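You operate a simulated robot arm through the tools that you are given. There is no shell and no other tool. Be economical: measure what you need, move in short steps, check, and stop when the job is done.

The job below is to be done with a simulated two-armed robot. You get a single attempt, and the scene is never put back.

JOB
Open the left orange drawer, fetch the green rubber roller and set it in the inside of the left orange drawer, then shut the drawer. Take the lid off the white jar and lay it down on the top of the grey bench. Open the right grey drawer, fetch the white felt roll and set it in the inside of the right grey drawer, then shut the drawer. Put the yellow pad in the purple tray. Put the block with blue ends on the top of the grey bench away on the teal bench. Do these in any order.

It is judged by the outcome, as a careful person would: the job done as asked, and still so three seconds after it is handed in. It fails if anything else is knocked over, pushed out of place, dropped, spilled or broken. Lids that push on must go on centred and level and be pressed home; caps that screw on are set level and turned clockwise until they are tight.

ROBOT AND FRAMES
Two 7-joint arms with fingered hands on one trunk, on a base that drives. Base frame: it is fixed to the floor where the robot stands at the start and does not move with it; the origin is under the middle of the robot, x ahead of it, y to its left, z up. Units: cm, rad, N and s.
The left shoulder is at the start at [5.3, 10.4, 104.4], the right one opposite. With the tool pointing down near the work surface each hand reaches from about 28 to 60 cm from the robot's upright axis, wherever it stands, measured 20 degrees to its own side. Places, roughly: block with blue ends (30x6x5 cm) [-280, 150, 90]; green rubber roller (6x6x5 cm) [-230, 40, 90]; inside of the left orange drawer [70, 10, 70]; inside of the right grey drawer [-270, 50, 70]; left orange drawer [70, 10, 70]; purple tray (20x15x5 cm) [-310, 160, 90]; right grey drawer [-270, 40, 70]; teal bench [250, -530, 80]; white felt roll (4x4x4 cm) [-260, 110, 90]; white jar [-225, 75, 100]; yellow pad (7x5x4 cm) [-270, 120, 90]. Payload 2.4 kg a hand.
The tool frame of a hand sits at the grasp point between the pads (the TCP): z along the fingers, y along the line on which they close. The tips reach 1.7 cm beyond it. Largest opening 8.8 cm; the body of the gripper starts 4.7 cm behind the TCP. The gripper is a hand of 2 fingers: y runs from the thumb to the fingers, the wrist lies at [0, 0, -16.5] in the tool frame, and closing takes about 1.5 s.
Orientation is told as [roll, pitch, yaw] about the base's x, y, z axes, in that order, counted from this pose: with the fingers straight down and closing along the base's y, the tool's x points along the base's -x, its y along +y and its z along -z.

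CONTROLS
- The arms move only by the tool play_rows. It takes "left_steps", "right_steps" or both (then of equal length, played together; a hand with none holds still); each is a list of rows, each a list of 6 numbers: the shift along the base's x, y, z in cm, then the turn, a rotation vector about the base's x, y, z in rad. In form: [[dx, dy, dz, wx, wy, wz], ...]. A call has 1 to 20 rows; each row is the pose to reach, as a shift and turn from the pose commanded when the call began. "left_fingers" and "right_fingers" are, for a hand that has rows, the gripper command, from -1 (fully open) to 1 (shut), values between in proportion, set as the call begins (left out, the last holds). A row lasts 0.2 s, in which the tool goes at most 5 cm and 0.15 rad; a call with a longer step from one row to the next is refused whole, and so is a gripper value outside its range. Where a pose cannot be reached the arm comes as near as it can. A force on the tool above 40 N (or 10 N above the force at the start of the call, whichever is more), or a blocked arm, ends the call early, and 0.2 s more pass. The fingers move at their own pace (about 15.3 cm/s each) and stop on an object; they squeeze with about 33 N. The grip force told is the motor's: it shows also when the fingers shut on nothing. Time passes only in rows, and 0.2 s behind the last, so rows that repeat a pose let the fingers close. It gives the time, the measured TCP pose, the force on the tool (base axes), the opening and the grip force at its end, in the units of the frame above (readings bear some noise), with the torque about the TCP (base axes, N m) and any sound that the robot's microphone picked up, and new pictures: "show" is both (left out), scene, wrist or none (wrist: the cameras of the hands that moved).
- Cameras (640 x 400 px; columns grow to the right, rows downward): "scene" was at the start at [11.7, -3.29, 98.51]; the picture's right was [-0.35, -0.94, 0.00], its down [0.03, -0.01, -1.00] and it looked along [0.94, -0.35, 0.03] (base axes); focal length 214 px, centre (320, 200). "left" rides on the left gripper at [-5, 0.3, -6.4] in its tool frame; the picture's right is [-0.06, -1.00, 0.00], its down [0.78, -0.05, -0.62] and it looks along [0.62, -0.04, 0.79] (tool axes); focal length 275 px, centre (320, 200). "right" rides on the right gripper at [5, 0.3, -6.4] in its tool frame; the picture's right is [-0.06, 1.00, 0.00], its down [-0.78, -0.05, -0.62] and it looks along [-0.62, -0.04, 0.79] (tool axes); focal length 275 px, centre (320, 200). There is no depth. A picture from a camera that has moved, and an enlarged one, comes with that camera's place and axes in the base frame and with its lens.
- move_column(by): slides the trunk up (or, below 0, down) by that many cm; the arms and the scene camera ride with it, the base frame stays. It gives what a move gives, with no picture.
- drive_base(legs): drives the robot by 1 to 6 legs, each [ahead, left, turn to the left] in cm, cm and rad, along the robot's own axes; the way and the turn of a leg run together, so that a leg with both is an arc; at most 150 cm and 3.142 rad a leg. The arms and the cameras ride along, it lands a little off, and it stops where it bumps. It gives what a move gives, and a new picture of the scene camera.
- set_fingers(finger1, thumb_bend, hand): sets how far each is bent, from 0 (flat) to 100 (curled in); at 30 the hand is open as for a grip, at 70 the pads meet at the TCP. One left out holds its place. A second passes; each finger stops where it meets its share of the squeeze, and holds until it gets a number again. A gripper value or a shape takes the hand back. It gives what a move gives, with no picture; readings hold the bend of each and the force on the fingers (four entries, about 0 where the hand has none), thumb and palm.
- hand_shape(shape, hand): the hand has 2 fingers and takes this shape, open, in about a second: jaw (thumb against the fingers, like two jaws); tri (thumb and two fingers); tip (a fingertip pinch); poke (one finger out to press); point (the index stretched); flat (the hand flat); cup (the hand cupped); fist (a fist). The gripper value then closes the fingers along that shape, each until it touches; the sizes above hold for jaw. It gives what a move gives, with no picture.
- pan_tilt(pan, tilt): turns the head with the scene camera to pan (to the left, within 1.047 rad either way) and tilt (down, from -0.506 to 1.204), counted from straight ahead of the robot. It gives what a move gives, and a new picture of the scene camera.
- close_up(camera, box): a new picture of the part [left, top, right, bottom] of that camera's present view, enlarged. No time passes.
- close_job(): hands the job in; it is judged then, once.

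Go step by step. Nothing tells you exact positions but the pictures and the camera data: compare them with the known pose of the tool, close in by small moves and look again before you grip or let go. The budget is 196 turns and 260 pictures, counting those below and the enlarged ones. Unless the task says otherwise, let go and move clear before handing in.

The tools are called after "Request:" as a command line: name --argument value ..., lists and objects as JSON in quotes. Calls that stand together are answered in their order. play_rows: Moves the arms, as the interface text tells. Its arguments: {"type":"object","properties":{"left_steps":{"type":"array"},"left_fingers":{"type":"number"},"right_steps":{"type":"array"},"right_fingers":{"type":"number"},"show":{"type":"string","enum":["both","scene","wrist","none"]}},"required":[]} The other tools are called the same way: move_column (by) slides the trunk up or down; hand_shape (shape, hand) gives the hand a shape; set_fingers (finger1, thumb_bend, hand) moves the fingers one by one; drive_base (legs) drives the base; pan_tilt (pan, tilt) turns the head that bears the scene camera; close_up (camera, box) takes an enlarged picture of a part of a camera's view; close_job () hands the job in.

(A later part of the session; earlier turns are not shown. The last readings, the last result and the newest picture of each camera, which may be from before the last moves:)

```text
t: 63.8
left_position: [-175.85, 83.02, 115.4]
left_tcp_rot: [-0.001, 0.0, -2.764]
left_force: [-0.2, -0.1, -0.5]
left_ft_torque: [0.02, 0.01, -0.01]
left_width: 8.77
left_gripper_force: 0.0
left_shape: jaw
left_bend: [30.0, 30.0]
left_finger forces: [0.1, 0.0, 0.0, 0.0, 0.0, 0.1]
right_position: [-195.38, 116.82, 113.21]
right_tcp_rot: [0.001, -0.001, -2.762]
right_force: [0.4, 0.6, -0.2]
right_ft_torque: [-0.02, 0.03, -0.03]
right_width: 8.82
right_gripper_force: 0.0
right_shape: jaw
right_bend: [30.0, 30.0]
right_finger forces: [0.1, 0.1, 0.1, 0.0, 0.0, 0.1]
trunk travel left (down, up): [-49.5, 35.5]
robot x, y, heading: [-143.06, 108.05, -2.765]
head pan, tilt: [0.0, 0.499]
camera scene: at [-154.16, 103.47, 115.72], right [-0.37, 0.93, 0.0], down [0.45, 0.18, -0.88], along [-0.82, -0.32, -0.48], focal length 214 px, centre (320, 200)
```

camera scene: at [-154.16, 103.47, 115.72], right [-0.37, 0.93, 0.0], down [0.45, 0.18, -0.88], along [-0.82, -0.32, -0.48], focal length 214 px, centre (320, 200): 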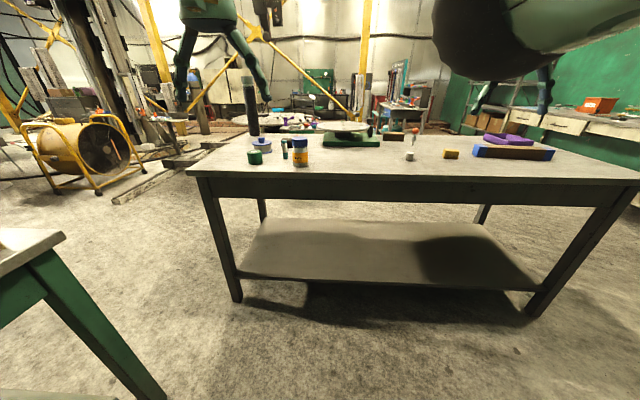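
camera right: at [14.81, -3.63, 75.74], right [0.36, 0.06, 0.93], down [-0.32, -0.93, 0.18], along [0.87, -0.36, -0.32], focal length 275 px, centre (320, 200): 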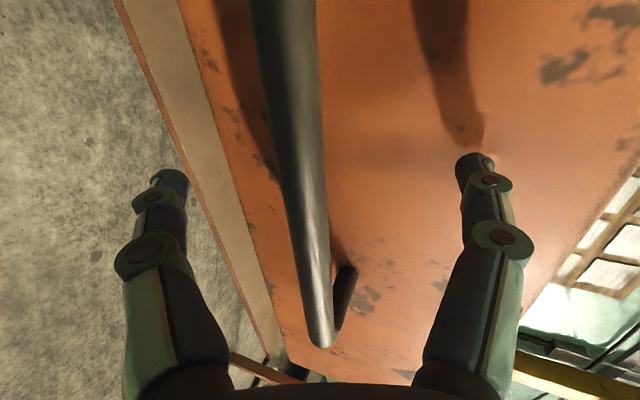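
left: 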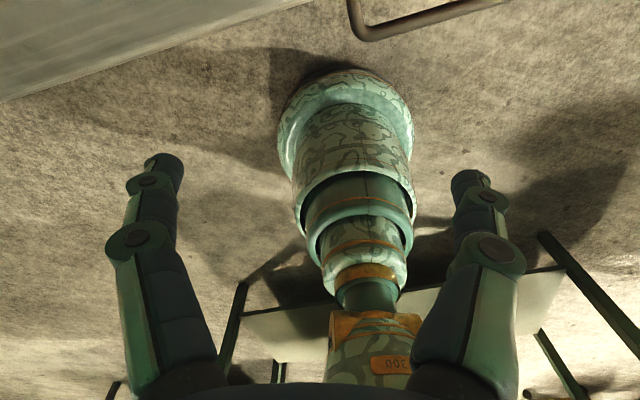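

I now face the grey bench squarely, with all the objects in view. I take an enlarged look.

Request:
close_up --camera "scene" --box '[200, 90, 440, 240]'

Request:
close_up --camera "scene" --box '[380, 90, 620, 240]'

```text
2.67 times, centred on (320, 165) of scene
camera zoom: at [-154.16, 103.47, 115.72], right [-0.37, 0.93, 0.0], down [0.45, 0.18, -0.88], along [-0.82, -0.32, -0.48], focal length 572 px, centre (320, 293)
```

zoom: 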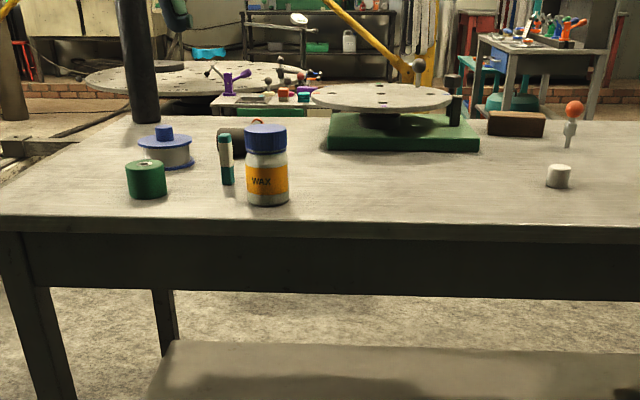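

```text
2.67 times, centred on (500, 165) of scene
camera zoom: at [-154.16, 103.47, 115.72], right [-0.37, 0.93, 0.0], down [0.45, 0.18, -0.88], along [-0.82, -0.32, -0.48], focal length 572 px, centre (-160, 293)
```

zoom: 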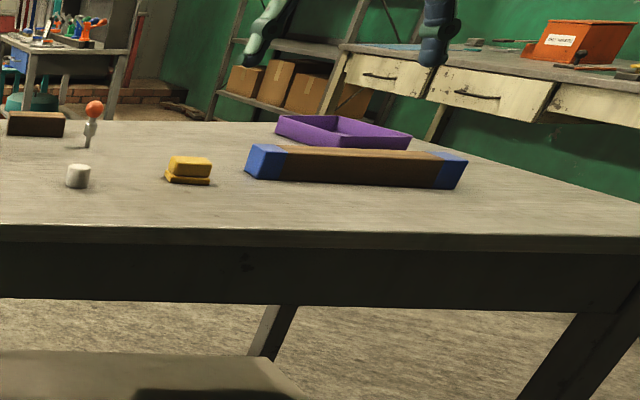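

The white jar (WAX, blue cap) is near (-226, 67), the roller near (-222, 49), and the felt roll, yellow pad, block and purple tray lie to the right. I'll do the jar first, so I drive closer and centre on it.

Request:
drive_base --legs '[[38, 7, 0]]'

Request:
pan_tilt --pan 0 --tilt 0.8

```text
t: 66.2
left_position: [-207.4, 62.19, 115.31]
left_tcp_rot: [0.001, 0.0, -2.755]
left_force: [-0.1, -0.2, 1.0]
left_ft_torque: [0.0, 0.0, -0.02]
left_width: 8.79
left_gripper_force: 0.1
left_shape: jaw
left_bend: [30.0, 30.0]
left_finger forces: [0.0, 0.1, 0.0, 0.0, 0.0, 0.0]
right_position: [-227.49, 95.74, 113.06]
right_tcp_rot: [-0.001, -0.002, -2.75]
right_force: [0.5, -0.6, 0.3]
right_ft_torque: [0.02, -0.04, 0.02]
right_width: 8.79
right_gripper_force: 0.0
right_shape: jaw
right_bend: [30.0, 30.0]
right_finger forces: [0.0, 0.0, 0.0, 0.1, 0.0, 0.0]
trunk travel left (down, up): [-49.5, 35.5]
robot x, y, heading: [-175.02, 87.61, -2.754]
head pan, tilt: [0.0, 0.499]
camera scene: at [-186.19, 82.94, 115.72], right [-0.38, 0.93, 0.0], down [0.44, 0.18, -0.88], along [-0.81, -0.33, -0.48], focal length 214 px, centre (320, 200)
```

scene: 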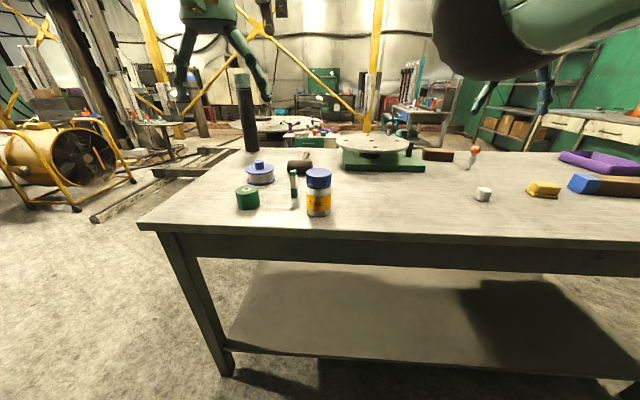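

```text
t: 67.0
left_position: [-207.47, 62.28, 115.26]
left_tcp_rot: [0.0, -0.001, -2.756]
left_force: [-0.3, -0.1, -0.9]
left_ft_torque: [-0.01, -0.01, -0.01]
left_width: 8.81
left_gripper_force: 0.0
left_shape: jaw
left_bend: [30.0, 30.0]
left_finger forces: [0.0, 0.1, 0.0, 0.0, 0.0, 0.2]
right_position: [-227.55, 95.74, 113.09]
right_tcp_rot: [-0.001, -0.002, -2.749]
right_force: [0.1, -0.1, -0.8]
right_ft_torque: [0.01, -0.01, -0.02]
right_width: 8.79
right_gripper_force: 0.1
right_shape: jaw
right_bend: [30.0, 30.0]
right_finger forces: [0.1, 0.0, 0.0, 0.0, 0.0, 0.1]
trunk travel left (down, up): [-49.5, 35.5]
robot x, y, heading: [-174.81, 87.35, -2.752]
head pan, tilt: [0.0, 0.799]
camera scene: at [-185.2, 83.35, 113.13], right [-0.38, 0.93, 0.0], down [0.66, 0.27, -0.7], along [-0.65, -0.26, -0.72], focal length 214 px, centre (320, 200)
```

scene: 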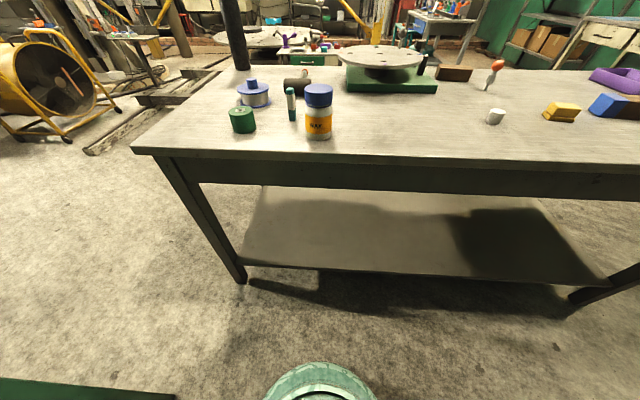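

From two views, the bench top is at z ≈ 86, the jar centre near (-231.5, 64), and the jar top at z ≈ 97. I drive 14 cm nearer and lower the trunk 12 cm.

Request:
drive_base --legs '[[14, 0, 0]]'

Request:
move_column --by -12

Request:
pan_tilt --pan 0 --tilt 0.8

Request:
play_rows --left_steps '[[0, 0, 0, 0, 0, 0]]' --show "wrist"

```text
t: 68.3
left_position: [-220.15, 57.23, 115.28]
left_tcp_rot: [-0.001, 0.002, -2.753]
left_force: [0.5, 0.2, 0.3]
left_ft_torque: [-0.02, -0.01, 0.04]
left_width: 8.78
left_gripper_force: 0.0
left_shape: jaw
left_bend: [30.0, 30.0]
left_finger forces: [0.1, 0.0, 0.1, 0.0, 0.0, 0.0]
right_position: [-240.3, 90.62, 113.13]
right_tcp_rot: [-0.001, -0.001, -2.752]
right_force: [1.1, -0.5, -0.4]
right_ft_torque: [-0.01, 0.01, -0.01]
right_width: 8.79
right_gripper_force: 0.1
right_shape: jaw
right_bend: [30.0, 30.0]
right_finger forces: [0.1, 0.1, 0.1, 0.0, 0.1, 0.0]
trunk travel left (down, up): [-49.5, 35.5]
robot x, y, heading: [-187.77, 82.44, -2.755]
head pan, tilt: [0.0, 0.799]
camera scene: at [-197.88, 78.18, 113.12], right [-0.38, 0.93, 0.0], down [0.66, 0.27, -0.7], along [-0.64, -0.26, -0.72], focal length 214 px, centre (320, 200)
```

scene: 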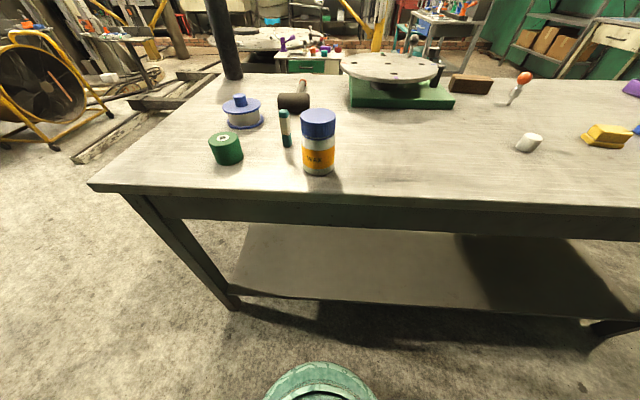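

```text
t: 69.8
left_position: [-220.1, 57.16, 103.4]
left_tcp_rot: [-0.002, 0.001, -2.755]
left_force: [-0.6, 0.2, 0.3]
left_ft_torque: [-0.01, -0.01, 0.02]
left_width: 8.78
left_gripper_force: 0.0
left_shape: jaw
left_bend: [30.0, 30.0]
left_finger forces: [0.0, 0.0, 0.0, 0.0, 0.0, 0.1]
right_position: [-240.21, 90.64, 101.11]
right_tcp_rot: [0.001, -0.003, -2.753]
right_force: [0.2, 0.5, 0.1]
right_ft_torque: [-0.02, 0.03, 0.0]
right_width: 8.8
right_gripper_force: 0.0
right_shape: jaw
right_bend: [30.0, 30.0]
right_finger forces: [0.0, 0.1, 0.0, 0.1, 0.0, 0.0]
trunk travel left (down, up): [-37.5, 47.5]
robot x, y, heading: [-187.31, 82.16, -2.749]
head pan, tilt: [0.0, 0.799]
```

```text
t: 70.5
left_position: [-220.05, 57.24, 103.32]
left_tcp_rot: [0.001, 0.001, -2.755]
left_force: [0.3, -0.1, 0.0]
left_ft_torque: [0.01, 0.0, 0.02]
left_width: 8.8
left_gripper_force: 0.1
left_shape: jaw
left_bend: [30.0, 30.0]
left_finger forces: [0.0, 0.0, 0.0, 0.0, 0.1, 0.0]
right_position: [-240.14, 90.67, 101.14]
right_tcp_rot: [-0.001, -0.001, -2.752]
right_force: [0.8, 0.0, -0.6]
right_ft_torque: [0.0, 0.04, -0.02]
right_width: 8.79
right_gripper_force: 0.0
right_shape: jaw
right_bend: [30.0, 30.0]
right_finger forces: [0.0, 0.0, 0.1, 0.1, 0.1, 0.1]
trunk travel left (down, up): [-37.5, 47.5]
robot x, y, heading: [-187.23, 82.81, -2.752]
head pan, tilt: [0.0, 0.799]
camera scene: at [-198.05, 78.11, 101.05], right [-0.38, 0.93, 0.0], down [0.66, 0.27, -0.7], along [-0.65, -0.26, -0.72], focal length 214 px, centre (320, 200)
```

scene: 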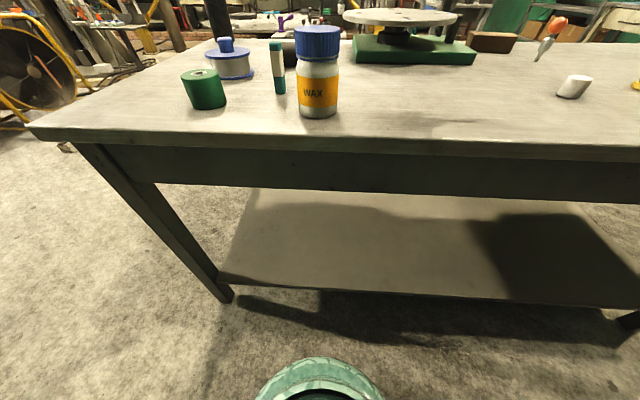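

```text
t: 70.8
left_position: [-220.1, 57.15, 103.38]
left_tcp_rot: [-0.001, -0.001, -2.754]
left_force: [-0.2, -0.4, -0.1]
left_ft_torque: [-0.03, 0.0, -0.02]
left_width: 8.78
left_gripper_force: 0.1
left_shape: jaw
left_bend: [30.0, 30.0]
left_finger forces: [0.1, 0.0, 0.0, 0.1, 0.0, 0.0]
right_position: [-240.31, 90.79, 101.12]
right_tcp_rot: [0.0, -0.003, -2.753]
right_force: [0.7, 0.3, -0.5]
right_ft_torque: [-0.01, 0.03, 0.0]
right_width: 8.82
right_gripper_force: 0.0
right_shape: jaw
right_bend: [30.0, 30.0]
right_finger forces: [0.1, 0.1, 0.0, 0.0, 0.0, 0.1]
trunk travel left (down, up): [-37.5, 47.5]
robot x, y, heading: [-187.6, 82.58, -2.759]
head pan, tilt: [0.0, 0.799]
camera left: at [-224.56, 54.91, 109.64], right [-0.43, 0.9, 0.0], down [0.71, 0.34, 0.62], along [0.56, 0.27, -0.79], focal length 275 px, centre (320, 200)
```

left: 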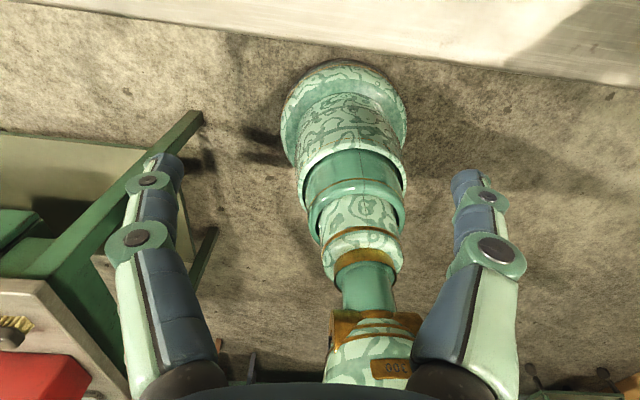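

The jar centre is at about (-233.2, 63.4) with its top at z ≈ 96, and its neighbours are well clear. I move the left hand aside and bring the right hand above the jar.

Request:
play_rows --left_steps '[[1.5, -3.7, 1, 0, 0, 0], [3, -7.4, 2, 0, 0, 0], [4.5, -11.1, 3, 0, 0, 0], [5.5, -12, 4, 0, 0, 0], [5.5, -12, 4, 0, 0, 0], [5.5, -12, 4, 0, 0, 0], [5.5, -12, 4, 0, 0, 0], [5.5, -12, 4, 0, 0, 0], [5.5, -12, 4, 0, 0, 0]]' --right_steps '[[0, 0, 1, 0, 0, 0], [0.5, -2, 2, 0, 0, 0], [1.5, -5, 3, 0, 0, 0], [2.5, -9, 3, 0, 0, 0], [3.5, -13, 3, 0, 0, 0], [4.5, -17, 3, 0, 0, 0], [5.5, -21, 3, 0, 0, 0], [6.5, -25, 3, 0, 0, 0], [7, -27.3, 3, 0, 0, 0]]'

```text
t: 72.8
left_position: [-214.7, 45.06, 107.37]
left_tcp_rot: [0.001, 0.001, -2.755]
left_force: [-0.2, 0.6, 0.3]
left_ft_torque: [0.0, 0.05, 0.03]
left_width: 8.79
left_gripper_force: 0.1
left_shape: jaw
left_bend: [30.0, 30.0]
left_finger forces: [0.1, 0.1, 0.0, 0.0, 0.0, 0.0]
right_position: [-234.69, 61.78, 104.06]
right_tcp_rot: [-0.001, -0.002, -2.754]
right_force: [-0.3, -0.2, -0.5]
right_ft_torque: [0.03, -0.02, 0.02]
right_width: 8.81
right_gripper_force: 0.1
right_shape: jaw
right_bend: [30.0, 30.0]
right_finger forces: [0.1, 0.0, 0.1, 0.0, 0.0, 0.0]
right hand out of reach, approached as far as the arm can: row 3, 4, 5, 6, 7, 8, 9
trunk travel left (down, up): [-37.5, 47.5]
robot x, y, heading: [-187.44, 82.64, -2.757]
head pan, tilt: [0.0, 0.799]
camera scene: at [-198.04, 78.1, 101.05], right [-0.38, 0.93, 0.0], down [0.66, 0.27, -0.7], along [-0.65, -0.26, -0.72], focal length 214 px, centre (320, 200)
camera right: at [-230.13, 63.53, 110.49], right [0.32, -0.95, 0.0], down [-0.74, -0.25, 0.62], along [-0.59, -0.2, -0.78], focal length 275 px, centre (320, 200)
camera left: at [-219.14, 42.82, 113.63], right [-0.43, 0.9, 0.0], down [0.71, 0.34, 0.62], along [0.56, 0.27, -0.79], focal length 275 px, centre (320, 200)
```

scene: 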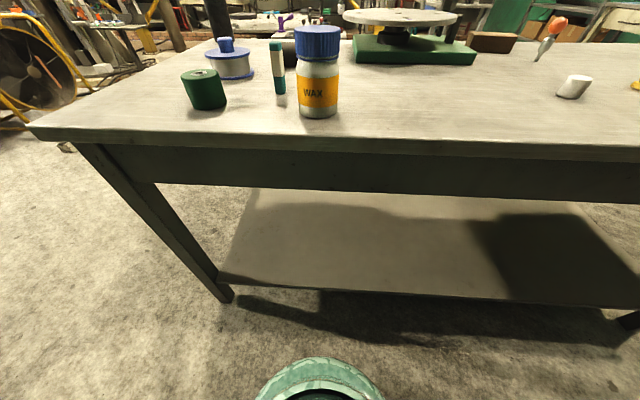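
right: 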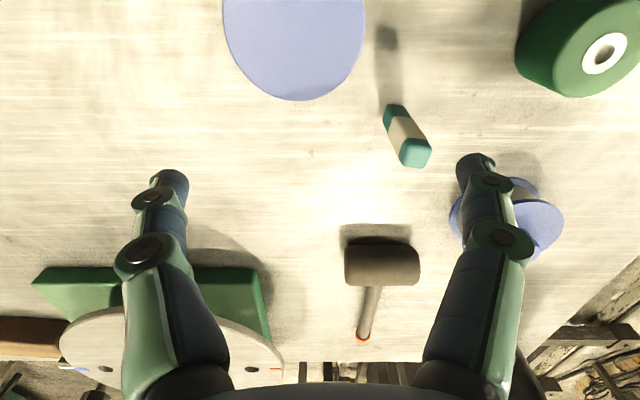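
left: 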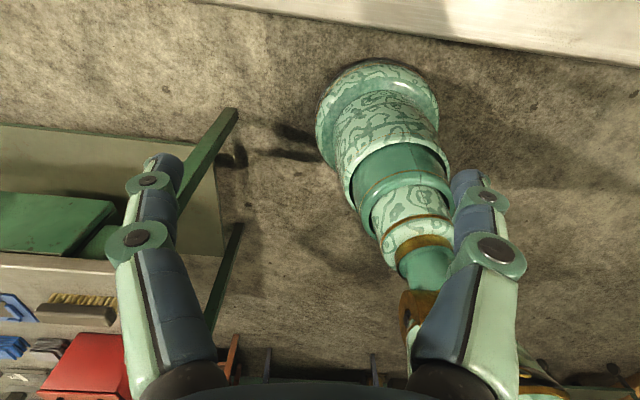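

The cap centre reads as (-232.3, 64), and the right arm is at its reach limit crossing over. I shift the base 12 cm to the left so the jar sits on the right hand's side.

Request:
drive_base --legs '[[-2, 12, 0]]'

Request:
play_rows --right_steps '[[-0.8, 3, 0, 0, 0, 0], [-1.6, 6, 0, 0, 0, 0], [-2.4, 9, 0, 0, 0, 0], [-2.8, 10, 0, 0, 0, 0], [-2.8, 10, 0, 0, 0, 0]]' --show "wrist"

```text
t: 74.1
left_position: [-208.25, 34.72, 107.2]
left_tcp_rot: [-0.001, 0.002, -2.754]
left_force: [-0.1, -0.3, 0.0]
left_ft_torque: [0.03, 0.0, -0.03]
left_width: 8.79
left_gripper_force: 0.1
left_shape: jaw
left_bend: [30.0, 30.0]
left_finger forces: [0.1, 0.0, 0.0, 0.0, 0.0, 0.1]
right_position: [-228.39, 51.51, 104.12]
right_tcp_rot: [-0.002, -0.001, -2.754]
right_force: [-0.2, -0.5, 0.0]
right_ft_torque: [-0.01, 0.02, 0.01]
right_width: 8.8
right_gripper_force: 0.0
right_shape: jaw
right_bend: [30.0, 30.0]
right_finger forces: [0.0, 0.0, 0.0, 0.0, 0.0, 0.0]
trunk travel left (down, up): [-37.5, 47.5]
robot x, y, heading: [-181.16, 72.38, -2.753]
head pan, tilt: [0.0, 0.799]
camera scene: at [-191.61, 67.73, 101.05], right [-0.38, 0.93, 0.0], down [0.66, 0.27, -0.7], along [-0.65, -0.26, -0.72], focal length 214 px, centre (320, 200)
```

scene: 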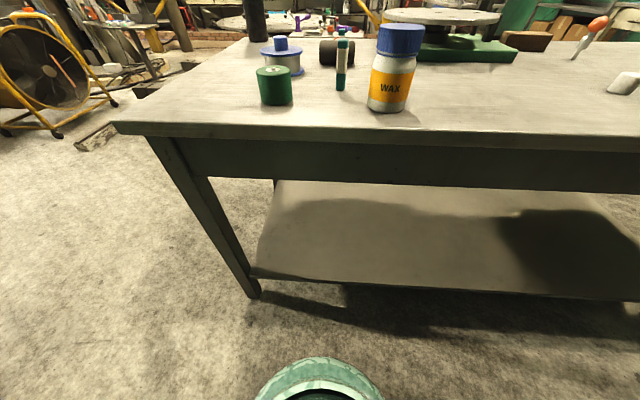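

```text
t: 75.3
left_position: [-208.26, 34.73, 107.26]
left_tcp_rot: [0.0, 0.001, -2.755]
left_force: [-0.6, 0.0, -0.4]
left_ft_torque: [0.0, 0.01, -0.02]
left_width: 8.81
left_gripper_force: 0.1
left_shape: jaw
left_bend: [30.0, 30.0]
left_finger forces: [0.1, 0.1, 0.0, 0.1, 0.0, 0.0]
right_position: [-233.42, 60.8, 103.77]
right_tcp_rot: [-0.002, -0.002, -2.753]
right_force: [0.5, -0.3, 0.4]
right_ft_torque: [0.01, 0.01, 0.01]
right_width: 8.83
right_gripper_force: 0.1
right_shape: jaw
right_bend: [30.0, 30.0]
right_finger forces: [0.0, 0.0, 0.1, 0.0, 0.0, 0.1]
right hand out of reach, approached as far as the arm can: row 1, 2, 3, 4, 5
trunk travel left (down, up): [-37.5, 47.5]
robot x, y, heading: [-181.26, 72.05, -2.751]
head pan, tilt: [0.0, 0.799]
camera right: at [-228.9, 62.49, 110.19], right [0.32, -0.95, 0.0], down [-0.74, -0.25, 0.62], along [-0.59, -0.2, -0.78], focal length 275 px, centre (320, 200)
```

right: 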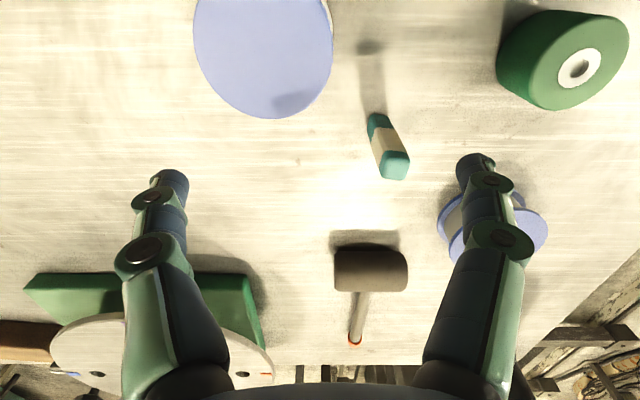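

The right arm seems to be stuck near a joint limit at this height. I raise the trunk 10 cm and bring the hand down relative to it, to get a better posture.

Request:
move_column --by 10

Request:
play_rows --right_steps '[[-0.5, 0, -2, 0, 0, 0], [-1, 0, -4, 0, 0, 0], [-1.5, 0, -6, 0, 0, 0], [-2, 0.5, -8, 0, 0, 0], [-2.8, 1, -10, 0, 0, 0], [-2.8, 1, -10, 0, 0, 0]]' --show "wrist"

```text
t: 76.6
left_position: [-208.29, 34.8, 117.3]
left_tcp_rot: [-0.001, 0.001, -2.755]
left_force: [-0.1, -0.4, 0.6]
left_ft_torque: [0.01, -0.05, 0.0]
left_width: 8.8
left_gripper_force: 0.1
left_shape: jaw
left_bend: [30.0, 30.0]
left_finger forces: [0.1, 0.0, 0.1, 0.0, 0.1, 0.1]
right_position: [-233.45, 60.87, 113.79]
right_tcp_rot: [0.0, -0.002, -2.751]
right_force: [-0.3, 0.4, 0.8]
right_ft_torque: [0.0, -0.02, -0.01]
right_width: 8.82
right_gripper_force: 0.1
right_shape: jaw
right_bend: [30.0, 30.0]
right_finger forces: [0.0, 0.0, 0.0, 0.1, 0.0, 0.1]
trunk travel left (down, up): [-47.5, 37.5]
robot x, y, heading: [-181.35, 72.19, -2.755]
head pan, tilt: [0.0, 0.799]
```

```text
t: 78.0
left_position: [-208.3, 34.72, 117.29]
left_tcp_rot: [0.0, 0.001, -2.754]
left_force: [0.4, -0.6, -0.5]
left_ft_torque: [0.02, -0.03, -0.02]
left_width: 8.77
left_gripper_force: 0.0
left_shape: jaw
left_bend: [30.0, 30.0]
left_finger forces: [0.1, 0.0, 0.1, 0.1, 0.1, 0.1]
right_position: [-236.24, 61.97, 103.89]
right_tcp_rot: [-0.003, -0.002, -2.752]
right_force: [0.1, 0.5, -0.1]
right_ft_torque: [-0.01, 0.0, 0.01]
right_width: 8.78
right_gripper_force: 0.0
right_shape: jaw
right_bend: [30.0, 30.0]
right_finger forces: [0.0, 0.0, 0.1, 0.0, 0.0, 0.0]
trunk travel left (down, up): [-47.5, 37.5]
robot x, y, heading: [-181.44, 72.7, -2.748]
head pan, tilt: [0.0, 0.799]
camera right: at [-231.62, 63.62, 110.31], right [0.32, -0.95, 0.0], down [-0.74, -0.25, 0.62], along [-0.59, -0.2, -0.78], focal length 275 px, centre (320, 200)
```

right: 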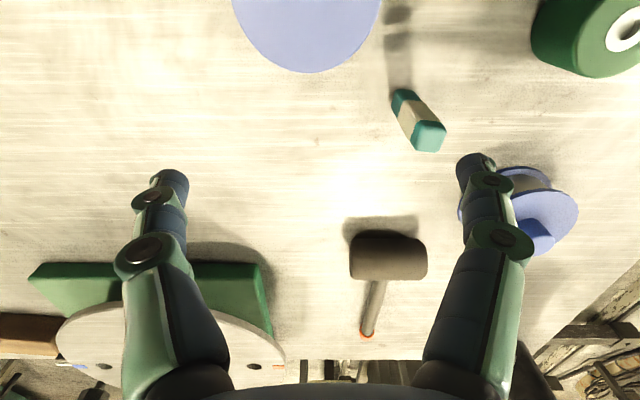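

The posture is freed. I shift over the cap centre at (-232.0, 64.1).

Request:
play_rows --right_steps '[[1.5, 0.7, 0, 0, 0, 0], [3, 1.4, 0, 0, 0, 0], [4.2, 2.1, 0, 0, 0, 0], [4.2, 2.1, 0, 0, 0, 0]]' --show "both"

```text
t: 79.0
left_position: [-208.23, 34.67, 117.31]
left_tcp_rot: [0.0, 0.0, -2.756]
left_force: [0.2, 0.0, -0.1]
left_ft_torque: [0.02, -0.01, 0.01]
left_width: 8.8
left_gripper_force: 0.1
left_shape: jaw
left_bend: [30.0, 30.0]
left_finger forces: [0.1, 0.0, 0.0, 0.0, 0.0, 0.0]
right_position: [-231.93, 64.01, 103.58]
right_tcp_rot: [0.0, -0.001, -2.752]
right_force: [0.6, 0.9, 0.8]
right_ft_torque: [-0.02, 0.01, 0.01]
right_width: 8.84
right_gripper_force: 0.1
right_shape: jaw
right_bend: [30.0, 30.0]
right_finger forces: [0.1, 0.1, 0.0, 0.0, 0.0, 0.0]
trunk travel left (down, up): [-47.5, 37.5]
robot x, y, heading: [-181.53, 72.01, -2.756]
head pan, tilt: [0.0, 0.799]
camera scene: at [-191.42, 67.86, 111.11], right [-0.38, 0.93, 0.0], down [0.66, 0.27, -0.7], along [-0.65, -0.26, -0.72], focal length 214 px, centre (320, 200)
camera right: at [-227.31, 65.69, 110.16], right [0.32, -0.95, 0.0], down [-0.74, -0.25, 0.62], along [-0.59, -0.2, -0.78], focal length 275 px, centre (320, 200)
```

scene: 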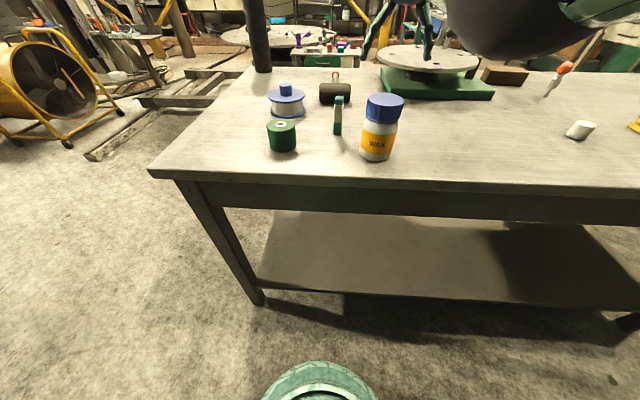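
right: 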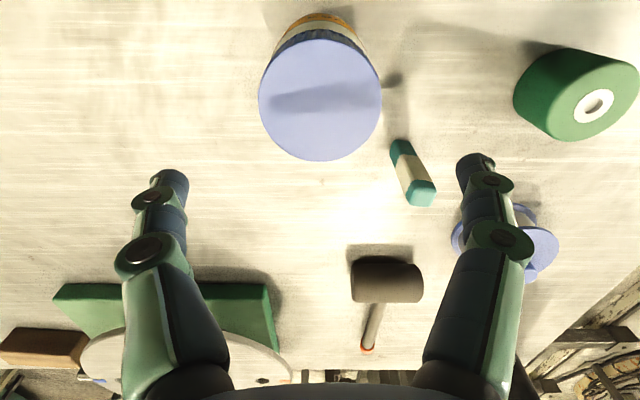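

The hand is centred over the cap, whose top is at z ≈ 95.8. I descend to TCP z ≈ 95 and close on the cap.

Request:
play_rows --right_steps '[[0, 0, -2.5, 0, 0, 0], [0, 0, -5, 0, 0, 0], [0, 0, -7, 0, 0, 0], [0, 0.1, -8.6, 0, 0, 0], [0, 0.1, -8.6, 0, 0, 0]]' --show "wrist"

```text
t: 80.2
left_position: [-208.24, 34.76, 117.36]
left_tcp_rot: [-0.001, 0.001, -2.755]
left_force: [0.8, 0.2, -0.6]
left_ft_torque: [0.01, 0.0, -0.04]
left_width: 8.79
left_gripper_force: 0.1
left_shape: jaw
left_bend: [30.0, 30.0]
left_finger forces: [0.1, 0.0, 0.0, 0.0, 0.0, 0.1]
right_position: [-231.91, 64.01, 95.1]
right_tcp_rot: [-0.002, -0.003, -2.752]
right_force: [0.6, 0.2, -0.5]
right_ft_torque: [0.01, -0.03, -0.01]
right_width: 8.82
right_gripper_force: 0.1
right_shape: jaw
right_bend: [30.0, 30.0]
right_finger forces: [0.1, 0.1, 0.0, 0.0, 0.0, 0.0]
trunk travel left (down, up): [-47.5, 37.5]
robot x, y, heading: [-180.85, 72.36, -2.75]
head pan, tilt: [0.0, 0.799]
camera right: at [-227.36, 65.69, 101.43], right [0.32, -0.95, 0.0], down [-0.74, -0.25, 0.62], along [-0.59, -0.2, -0.78], focal length 275 px, centre (320, 200)
```

right: 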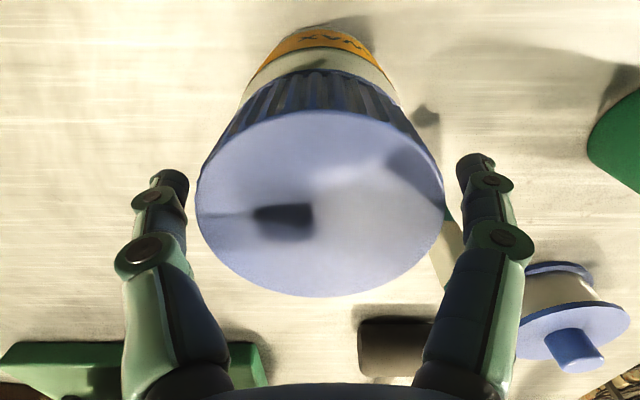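

It's a ribbed screw cap, well centred. I close on it and try a counter-clockwise turn, watching whether the jar turns with it.

Request:
play_rows --right_steps '[[0, 0, 0, 0, 0, 0], [0, 0, 0, 0, 0, 0], [0, 0, 0, 0, 0, 0], [0, 0, 0, 0, 0, 0], [0, 0, 0, 0, 0, 0], [0, 0, 0, 0, 0, 0], [0, 0, 0, 0, 0, 0]]' --right_fingers 1 --show "wrist"

Request:
play_rows --right_steps '[[0, 0, 0, 0, 0, 0.1], [0, 0, 0, 0, 0, 0.2], [0, 0, 0, 0, 0, 0.3], [0, 0, 0, 0, 0, 0.4], [0, 0, 0, 0, 0, 0.5], [0, 0, 0, 0, 0, 0.6]]' --show "both"

```text
t: 81.8
left_position: [-208.34, 34.71, 117.21]
left_tcp_rot: [0.0, 0.0, -2.755]
left_force: [-0.5, 1.2, 0.9]
left_ft_torque: [-0.01, 0.01, 0.01]
left_width: 8.81
left_gripper_force: 0.1
left_shape: jaw
left_bend: [30.0, 30.0]
left_finger forces: [0.0, 0.0, 0.0, 0.0, 0.1, 0.0]
right_position: [-232.15, 64.05, 95.1]
right_tcp_rot: [-0.003, -0.001, -2.752]
right_force: [-0.8, 0.5, 0.3]
right_ft_torque: [-0.03, 0.03, 0.0]
right_width: 5.6
right_gripper_force: 32.9
right_shape: jaw
right_bend: [70.0, 71.0]
right_finger forces: [26.1, 0.0, 0.1, 0.0, 26.6, 0.0]
trunk travel left (down, up): [-47.5, 37.5]
robot x, y, heading: [-181.02, 72.32, -2.754]
head pan, tilt: [0.0, 0.799]
camera right: at [-227.37, 65.69, 101.46], right [0.32, -0.95, 0.0], down [-0.74, -0.25, 0.62], along [-0.59, -0.2, -0.78], focal length 275 px, centre (320, 200)
```

right: 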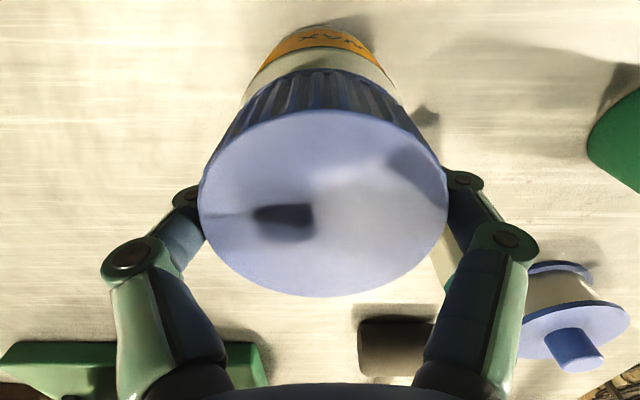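

```text
t: 83.2
left_position: [-208.26, 34.81, 117.35]
left_tcp_rot: [0.001, -0.001, -2.753]
left_force: [0.5, -0.4, 0.4]
left_ft_torque: [-0.03, -0.02, -0.05]
left_width: 8.8
left_gripper_force: 0.2
left_shape: jaw
left_bend: [30.0, 30.0]
left_finger forces: [0.1, 0.1, 0.0, 0.0, 0.1, 0.0]
right_position: [-232.11, 64.08, 95.23]
right_tcp_rot: [-0.001, -0.002, -2.153]
right_force: [-0.9, 0.2, -0.1]
right_ft_torque: [-0.04, 0.01, -0.01]
right_width: 5.63
right_gripper_force: 33.7
right_shape: jaw
right_bend: [70.0, 71.0]
right_finger forces: [26.6, 0.0, 0.0, 0.1, 26.6, 0.0]
trunk travel left (down, up): [-47.5, 37.5]
robot x, y, heading: [-181.2, 72.39, -2.755]
head pan, tilt: [0.0, 0.799]
camera scene: at [-191.44, 67.85, 111.11], right [-0.38, 0.93, 0.0], down [0.66, 0.27, -0.7], along [-0.65, -0.26, -0.72], focal length 214 px, centre (320, 200)
camera right: at [-229.16, 68.11, 101.55], right [0.8, -0.6, 0.0], down [-0.47, -0.63, 0.62], along [-0.37, -0.5, -0.78], focal length 275 px, centre (320, 200)
```

scene: 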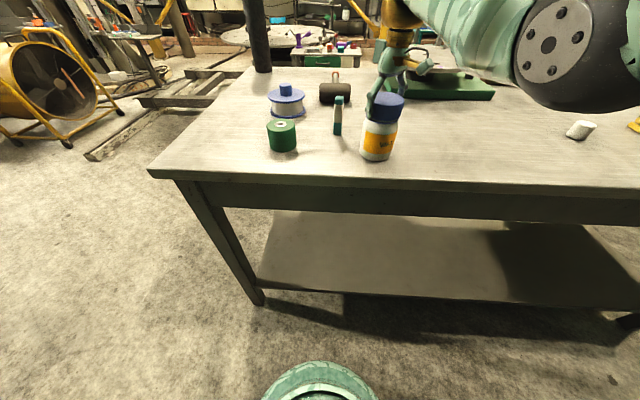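
right: 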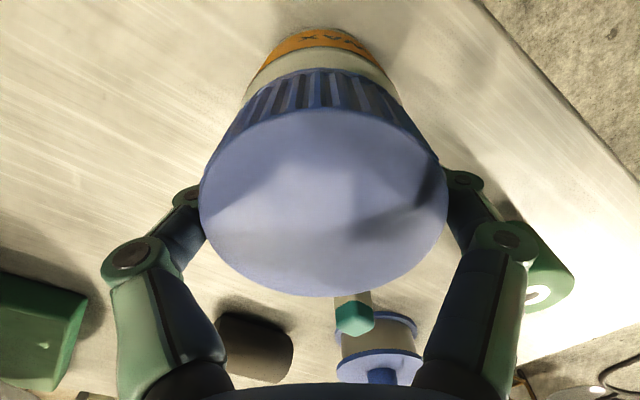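

The jar turned together with the cap, so the left hand must hold the body. I open the right hand, wind it clockwise for a long stroke, and swing the left hand into a near-horizontal pose at the jar's front-left.

Request:
play_rows --right_steps '[[0, 0, 0, 0, 0, 0], [0, 0, 0, 0, 0, 0], [0, 0, 0, 0, 0, 0], [0, 0, 0, 0, 0, 0], [0, 0, 0, 0, 0, 0], [0, 0, 0, 0, 0, -0.14], [0, 0, 0, 0, 0, -0.28], [0, 0, 0, 0, 0, -0.42], [0, 0, 0, 0, 0, -0.56], [0, 0, 0, 0, 0, -0.7], [0, 0, 0, 0, 0, -0.84], [0, 0, 0, 0, 0, -0.98], [0, 0, 0, 0, 0, -1.12], [0, 0, 0, 0, 0, -1.26], [0, 0, 0, 0, 0, -1.4], [0, 0, 0, 0, 0, -1.54], [0, 0, 0, 0, 0, -1.68], [0, 0, 0, 0, 0, -1.82], [0, 0, 0, 0, 0, -1.96]]' --right_fingers -1 --show "none"

Request:
play_rows --left_steps '[[-1, 2, -1.5, 0, 0, -0.131], [-2, 4, -3, 0, 0, -0.262], [-3, 6, -4.5, 0, 0, -0.393], [-4, 8, -6, 0, 0, -0.524], [-5, 11, -7.5, 0, 0, -0.655], [-6, 14, -9, 0, 0, -0.785]]' --show "none"

Request:
play_rows --left_steps '[[0, 0, 0, 0.0506, 0.1208, 0], [0, 0, 0, 0.1013, 0.2415, 0], [0, 0, 0, 0.152, 0.3623, 0], [0, 0, 0, 0.2025, 0.483, 0], [0, 0, 0, 0.253, 0.6037, 0], [0, 0, 0, 0.304, 0.7244, 0], [0, 0, 0, 0.354, 0.845, 0], [0, 0, 0, 0.405, 0.966, 0], [0, 0, 0, 0.456, 1.087, 0], [0, 0, 0, 0.506, 1.207, 0]]' --show "both"

```text
t: 87.2
left_position: [-208.29, 34.69, 117.33]
left_tcp_rot: [0.001, 0.002, -2.755]
left_force: [0.6, 0.7, -0.4]
left_ft_torque: [-0.03, 0.02, 0.0]
left_width: 8.79
left_gripper_force: 0.0
left_shape: jaw
left_bend: [30.0, 30.0]
left_finger forces: [0.0, 0.0, 0.0, 0.1, 0.1, 0.0]
right_position: [-232.03, 63.95, 95.18]
right_tcp_rot: [-0.001, 0.0, 2.167]
right_force: [0.1, -0.1, -0.3]
right_ft_torque: [0.0, 0.02, 0.02]
right_width: 8.77
right_gripper_force: 0.2
right_shape: jaw
right_bend: [30.0, 30.0]
right_finger forces: [0.0, 0.1, 0.0, 0.1, 0.1, 0.0]
trunk travel left (down, up): [-47.5, 37.5]
robot x, y, heading: [-181.29, 72.09, -2.753]
head pan, tilt: [0.0, 0.799]
```

```text
t: 88.6
left_position: [-214.22, 48.86, 108.25]
left_tcp_rot: [-0.001, 0.0, 2.742]
left_force: [-0.9, 0.4, -0.1]
left_ft_torque: [0.0, 0.0, 0.04]
left_width: 8.8
left_gripper_force: 0.1
left_shape: jaw
left_bend: [30.0, 30.0]
left_finger forces: [0.0, 0.0, 0.0, 0.0, 0.0, 0.0]
right_position: [-231.94, 64.14, 95.14]
right_tcp_rot: [-0.001, -0.002, 2.172]
right_force: [0.6, 0.2, -0.1]
right_ft_torque: [-0.03, 0.02, -0.02]
right_width: 8.77
right_gripper_force: 0.1
right_shape: jaw
right_bend: [30.0, 30.0]
right_finger forces: [0.0, 0.0, 0.0, 0.1, 0.0, 0.1]
trunk travel left (down, up): [-47.5, 37.5]
robot x, y, heading: [-181.44, 72.0, -2.755]
head pan, tilt: [0.0, 0.799]
```

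```text
t: 90.8
left_position: [-214.19, 48.74, 108.18]
left_tcp_rot: [0.008, -1.311, 2.736]
left_force: [-0.4, 0.0, -0.7]
left_ft_torque: [-0.01, 0.01, 0.03]
left_width: 8.8
left_gripper_force: 0.0
left_shape: jaw
left_bend: [30.0, 30.0]
left_finger forces: [0.0, 0.0, 0.0, 0.0, 0.1, 0.1]
right_position: [-231.87, 64.01, 95.18]
right_tcp_rot: [-0.002, 0.0, 2.17]
right_force: [0.1, -0.5, 0.5]
right_ft_torque: [0.0, 0.02, 0.03]
right_width: 8.77
right_gripper_force: 0.0
right_shape: jaw
right_bend: [30.0, 30.0]
right_finger forces: [0.0, 0.0, 0.1, 0.1, 0.1, 0.0]
trunk travel left (down, up): [-47.5, 37.5]
robot x, y, heading: [-181.19, 72.32, -2.76]
head pan, tilt: [0.0, 0.799]
camera scene: at [-191.41, 67.86, 111.11], right [-0.38, 0.93, 0.0], down [0.66, 0.27, -0.7], along [-0.65, -0.26, -0.72], focal length 214 px, centre (320, 200)
camera left: at [-209.95, 46.54, 114.75], right [0.37, 0.93, 0.06], down [0.76, -0.27, -0.6], along [-0.54, 0.27, -0.8], focal length 275 px, centre (320, 200)
```

scene: 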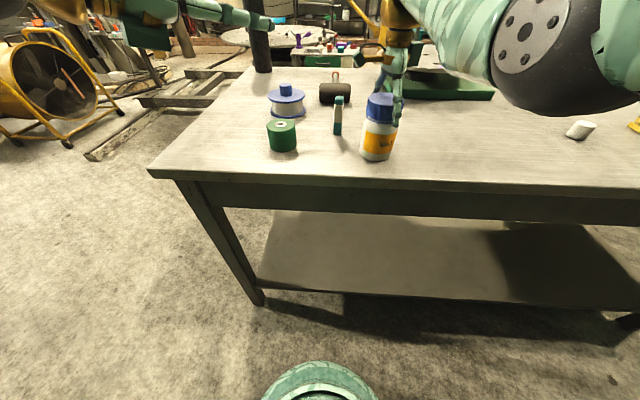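
left: 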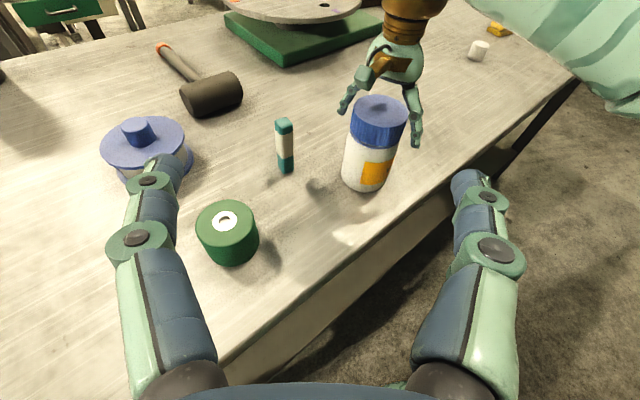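

The left hand views the scene well. I bring it to the standoff point in front of the jar, then lower it to body height.

Request:
play_rows --left_steps '[[-2.1, 2.5, 0, 0, 0, 0], [-4.2, 5, 0, 0, 0, 0], [-6.3, 7.5, -1, 0, 0, 0], [-8.4, 10, -3, 0, 0, 0], [-10.4, 12.3, -6, 0, 0, 0], [-10.4, 12.3, -9, 0, 0, 0], [-10.4, 12.3, -12, 0, 0, 0], [-10.4, 12.3, -14, 0, 0, 0]]' --show "both"

```text
t: 92.6
left_position: [-224.63, 61.03, 94.2]
left_tcp_rot: [0.006, -1.307, 2.737]
left_force: [1.4, 0.3, -0.2]
left_ft_torque: [0.0, 0.02, -0.01]
left_width: 8.79
left_gripper_force: 0.1
left_shape: jaw
left_bend: [30.0, 30.0]
left_finger forces: [0.1, 0.1, 0.0, 0.0, 0.1, 0.0]
right_position: [-231.91, 63.95, 95.24]
right_tcp_rot: [-0.002, 0.001, 2.171]
right_force: [0.4, 0.6, 0.4]
right_ft_torque: [0.02, 0.01, 0.01]
right_width: 8.79
right_gripper_force: 0.0
right_shape: jaw
right_bend: [30.0, 30.0]
right_finger forces: [0.1, 0.0, 0.1, 0.0, 0.0, 0.0]
trunk travel left (down, up): [-47.5, 37.5]
robot x, y, heading: [-181.09, 72.22, -2.749]
head pan, tilt: [0.0, 0.799]
camera scene: at [-191.42, 67.86, 111.11], right [-0.38, 0.93, 0.0], down [0.66, 0.27, -0.7], along [-0.65, -0.26, -0.72], focal length 214 px, centre (320, 200)
camera left: at [-220.28, 58.89, 100.63], right [0.37, 0.93, 0.06], down [0.76, -0.27, -0.6], along [-0.54, 0.27, -0.8], focal length 275 px, centre (320, 200)
```

scene: 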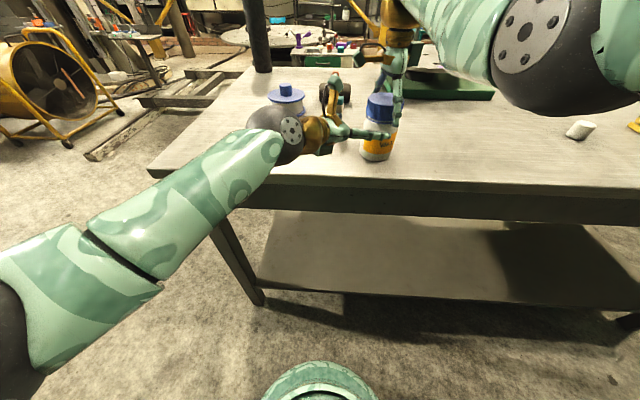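
left: 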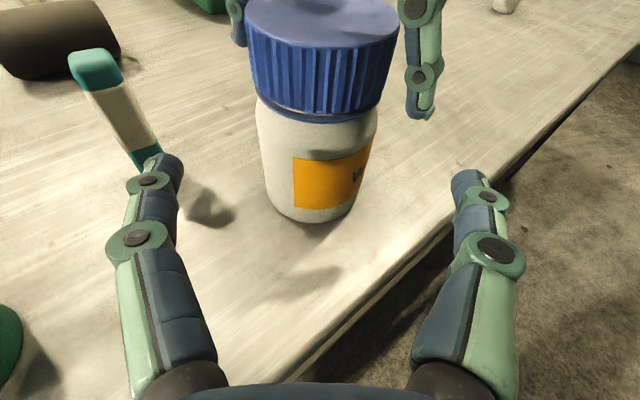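

The jar is centred between the left fingers. I lower to z ≈ 90 and advance around the body.

Request:
play_rows --left_steps '[[0, 0, -2.2, 0, 0, 0], [0, 0, -4.3, 0, 0, 0], [-2, 0.85, -4.3, 0, 0, 0], [-4, 1.7, -4.3, 0, 0, 0], [-6, 2.5, -4.3, 0, 0, 0], [-6.8, 2.85, -4.3, 0, 0, 0], [-6.8, 2.85, -4.3, 0, 0, 0]]' --show "both"

```text
t: 94.2
left_position: [-231.39, 63.71, 90.1]
left_tcp_rot: [0.006, -1.31, 2.74]
left_force: [-0.5, 0.3, -0.3]
left_ft_torque: [0.0, 0.02, 0.03]
left_width: 8.78
left_gripper_force: 0.0
left_shape: jaw
left_bend: [30.0, 30.0]
left_finger forces: [0.0, 0.0, 0.0, 0.1, 0.0, 0.1]
right_position: [-231.94, 64.02, 95.24]
right_tcp_rot: [-0.002, -0.001, 2.171]
right_force: [-0.2, 0.3, -0.9]
right_ft_torque: [-0.02, -0.02, 0.01]
right_width: 8.77
right_gripper_force: 0.1
right_shape: jaw
right_bend: [30.0, 30.0]
right_finger forces: [0.0, 0.1, 0.0, 0.0, 0.0, 0.1]
trunk travel left (down, up): [-47.5, 37.5]
robot x, y, heading: [-181.3, 71.81, -2.751]
head pan, tilt: [0.0, 0.799]
camera scene: at [-191.42, 67.86, 111.11], right [-0.38, 0.93, 0.0], down [0.66, 0.27, -0.7], along [-0.65, -0.26, -0.72], focal length 214 px, centre (320, 200)
camera left: at [-227.0, 61.59, 96.49], right [0.37, 0.93, 0.06], down [0.76, -0.27, -0.6], along [-0.54, 0.27, -0.8], focal length 275 px, centre (320, 200)
```

scene: 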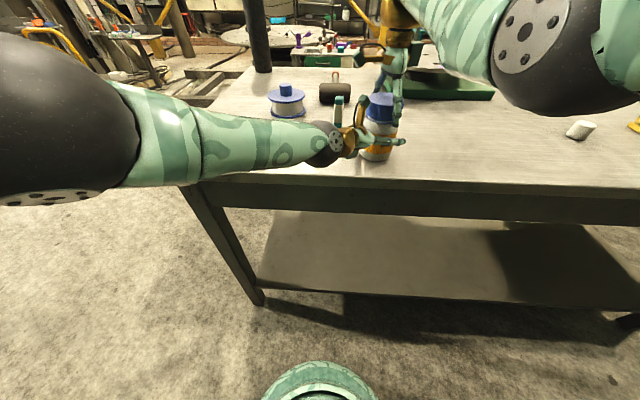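
left: 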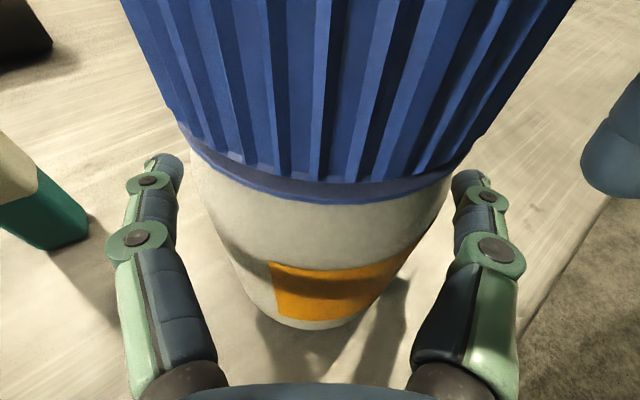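

Nicely centred. I close the left hand on the body, then the right on the cap.

Request:
play_rows --left_steps '[[0, 0, 0, 0, 0, 0], [0, 0, 0, 0, 0, 0], [0, 0, 0, 0, 0, 0], [0, 0, 0, 0, 0, 0], [0, 0, 0, 0, 0, 0], [0, 0, 0, 0, 0, 0], [0, 0, 0, 0, 0, 0]]' --left_fingers 1 --show "none"

Request:
play_rows --right_steps '[[0, 0, 0, 0, 0, 0], [0, 0, 0, 0, 0, 0], [0, 0, 0, 0, 0, 0], [0, 0, 0, 0, 0, 0], [0, 0, 0, 0, 0, 0], [0, 0, 0, 0, 0, 0], [0, 0, 0, 0, 0, 0]]' --right_fingers 1 --show "none"

Request:
play_rows --right_steps '[[0, 0, 0, 0, 0, 0.1], [0, 0, 0, 0, 0, 0.2], [0, 0, 0, 0, 0, 0.3], [0, 0, 0, 0, 0, 0.4], [0, 0, 0, 0, 0, 0.5], [0, 0, 0, 0, 0, 0.6], [0, 0, 0, 0, 0, 0.7], [0, 0, 0, 0, 0, 0.8], [0, 0, 0, 0, 0, 0.9], [0, 0, 0, 0, 0, 1.0], [0, 0, 0, 0, 0, 1.1], [0, 0, 0, 0, 0, 1.2], [0, 0, 0, 0, 0, 1.3], [0, 0, 0, 0, 0, 1.4]]' --show "wrist"

```text
t: 95.8
left_position: [-231.41, 63.82, 89.88]
left_tcp_rot: [0.005, -1.309, 2.737]
left_force: [-0.3, 1.8, 0.9]
left_ft_torque: [0.01, 0.05, -0.02]
left_width: 6.0
left_gripper_force: 33.4
left_shape: jaw
left_bend: [69.0, 67.0]
left_finger forces: [26.5, 0.0, 0.0, 0.0, 26.4, 0.0]
right_position: [-231.97, 64.1, 95.17]
right_tcp_rot: [-0.002, 0.0, 2.17]
right_force: [-0.2, 0.6, 0.0]
right_ft_torque: [-0.02, -0.04, 0.02]
right_width: 8.8
right_gripper_force: 0.0
right_shape: jaw
right_bend: [30.0, 30.0]
right_finger forces: [0.1, 0.1, 0.0, 0.0, 0.1, 0.0]
trunk travel left (down, up): [-47.5, 37.5]
robot x, y, heading: [-181.24, 72.3, -2.756]
head pan, tilt: [0.0, 0.799]
```

```text
t: 97.4
left_position: [-231.4, 63.78, 90.12]
left_tcp_rot: [0.006, -1.311, 2.739]
left_force: [-1.3, -0.2, 0.6]
left_ft_torque: [-0.01, -0.01, -0.05]
left_width: 6.01
left_gripper_force: 33.2
left_shape: jaw
left_bend: [69.0, 68.0]
left_finger forces: [28.3, 0.0, 0.0, 0.0, 26.3, 0.0]
right_position: [-231.99, 64.15, 95.2]
right_tcp_rot: [-0.001, -0.003, 2.171]
right_force: [1.2, 0.0, -1.0]
right_ft_torque: [-0.02, -0.01, 0.04]
right_width: 5.58
right_gripper_force: 32.5
right_shape: jaw
right_bend: [70.0, 71.0]
right_finger forces: [25.9, 0.0, 0.1, 0.0, 26.9, 0.0]
trunk travel left (down, up): [-47.5, 37.5]
robot x, y, heading: [-181.27, 72.11, -2.756]
head pan, tilt: [0.0, 0.799]
```

```text
t: 100.4
left_position: [-231.33, 63.91, 89.91]
left_tcp_rot: [0.003, -1.308, 2.74]
left_force: [1.8, 3.1, 0.8]
left_ft_torque: [-0.07, 0.08, 0.02]
left_width: 5.99
left_gripper_force: 33.0
left_shape: jaw
left_bend: [70.0, 68.0]
left_finger forces: [25.7, 0.0, 0.0, 0.0, 27.6, 0.0]
right_position: [-232.07, 64.12, 95.33]
right_tcp_rot: [-0.002, -0.003, -2.71]
right_force: [-1.4, -2.7, 0.4]
right_ft_torque: [-0.07, -0.04, -0.05]
right_width: 5.65
right_gripper_force: 32.8
right_shape: jaw
right_bend: [70.0, 74.0]
right_finger forces: [27.1, 0.1, 0.0, 0.0, 25.2, 0.0]
trunk travel left (down, up): [-47.5, 37.5]
robot x, y, heading: [-181.04, 71.91, -2.757]
head pan, tilt: [0.0, 0.799]
camera right: at [-227.49, 65.86, 101.69], right [0.36, -0.93, 0.0], down [-0.73, -0.28, 0.62], along [-0.58, -0.22, -0.78], focal length 275 px, centre (320, 200)
```

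right: 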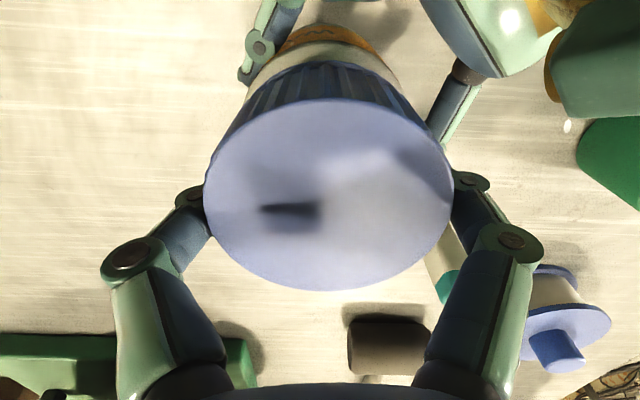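

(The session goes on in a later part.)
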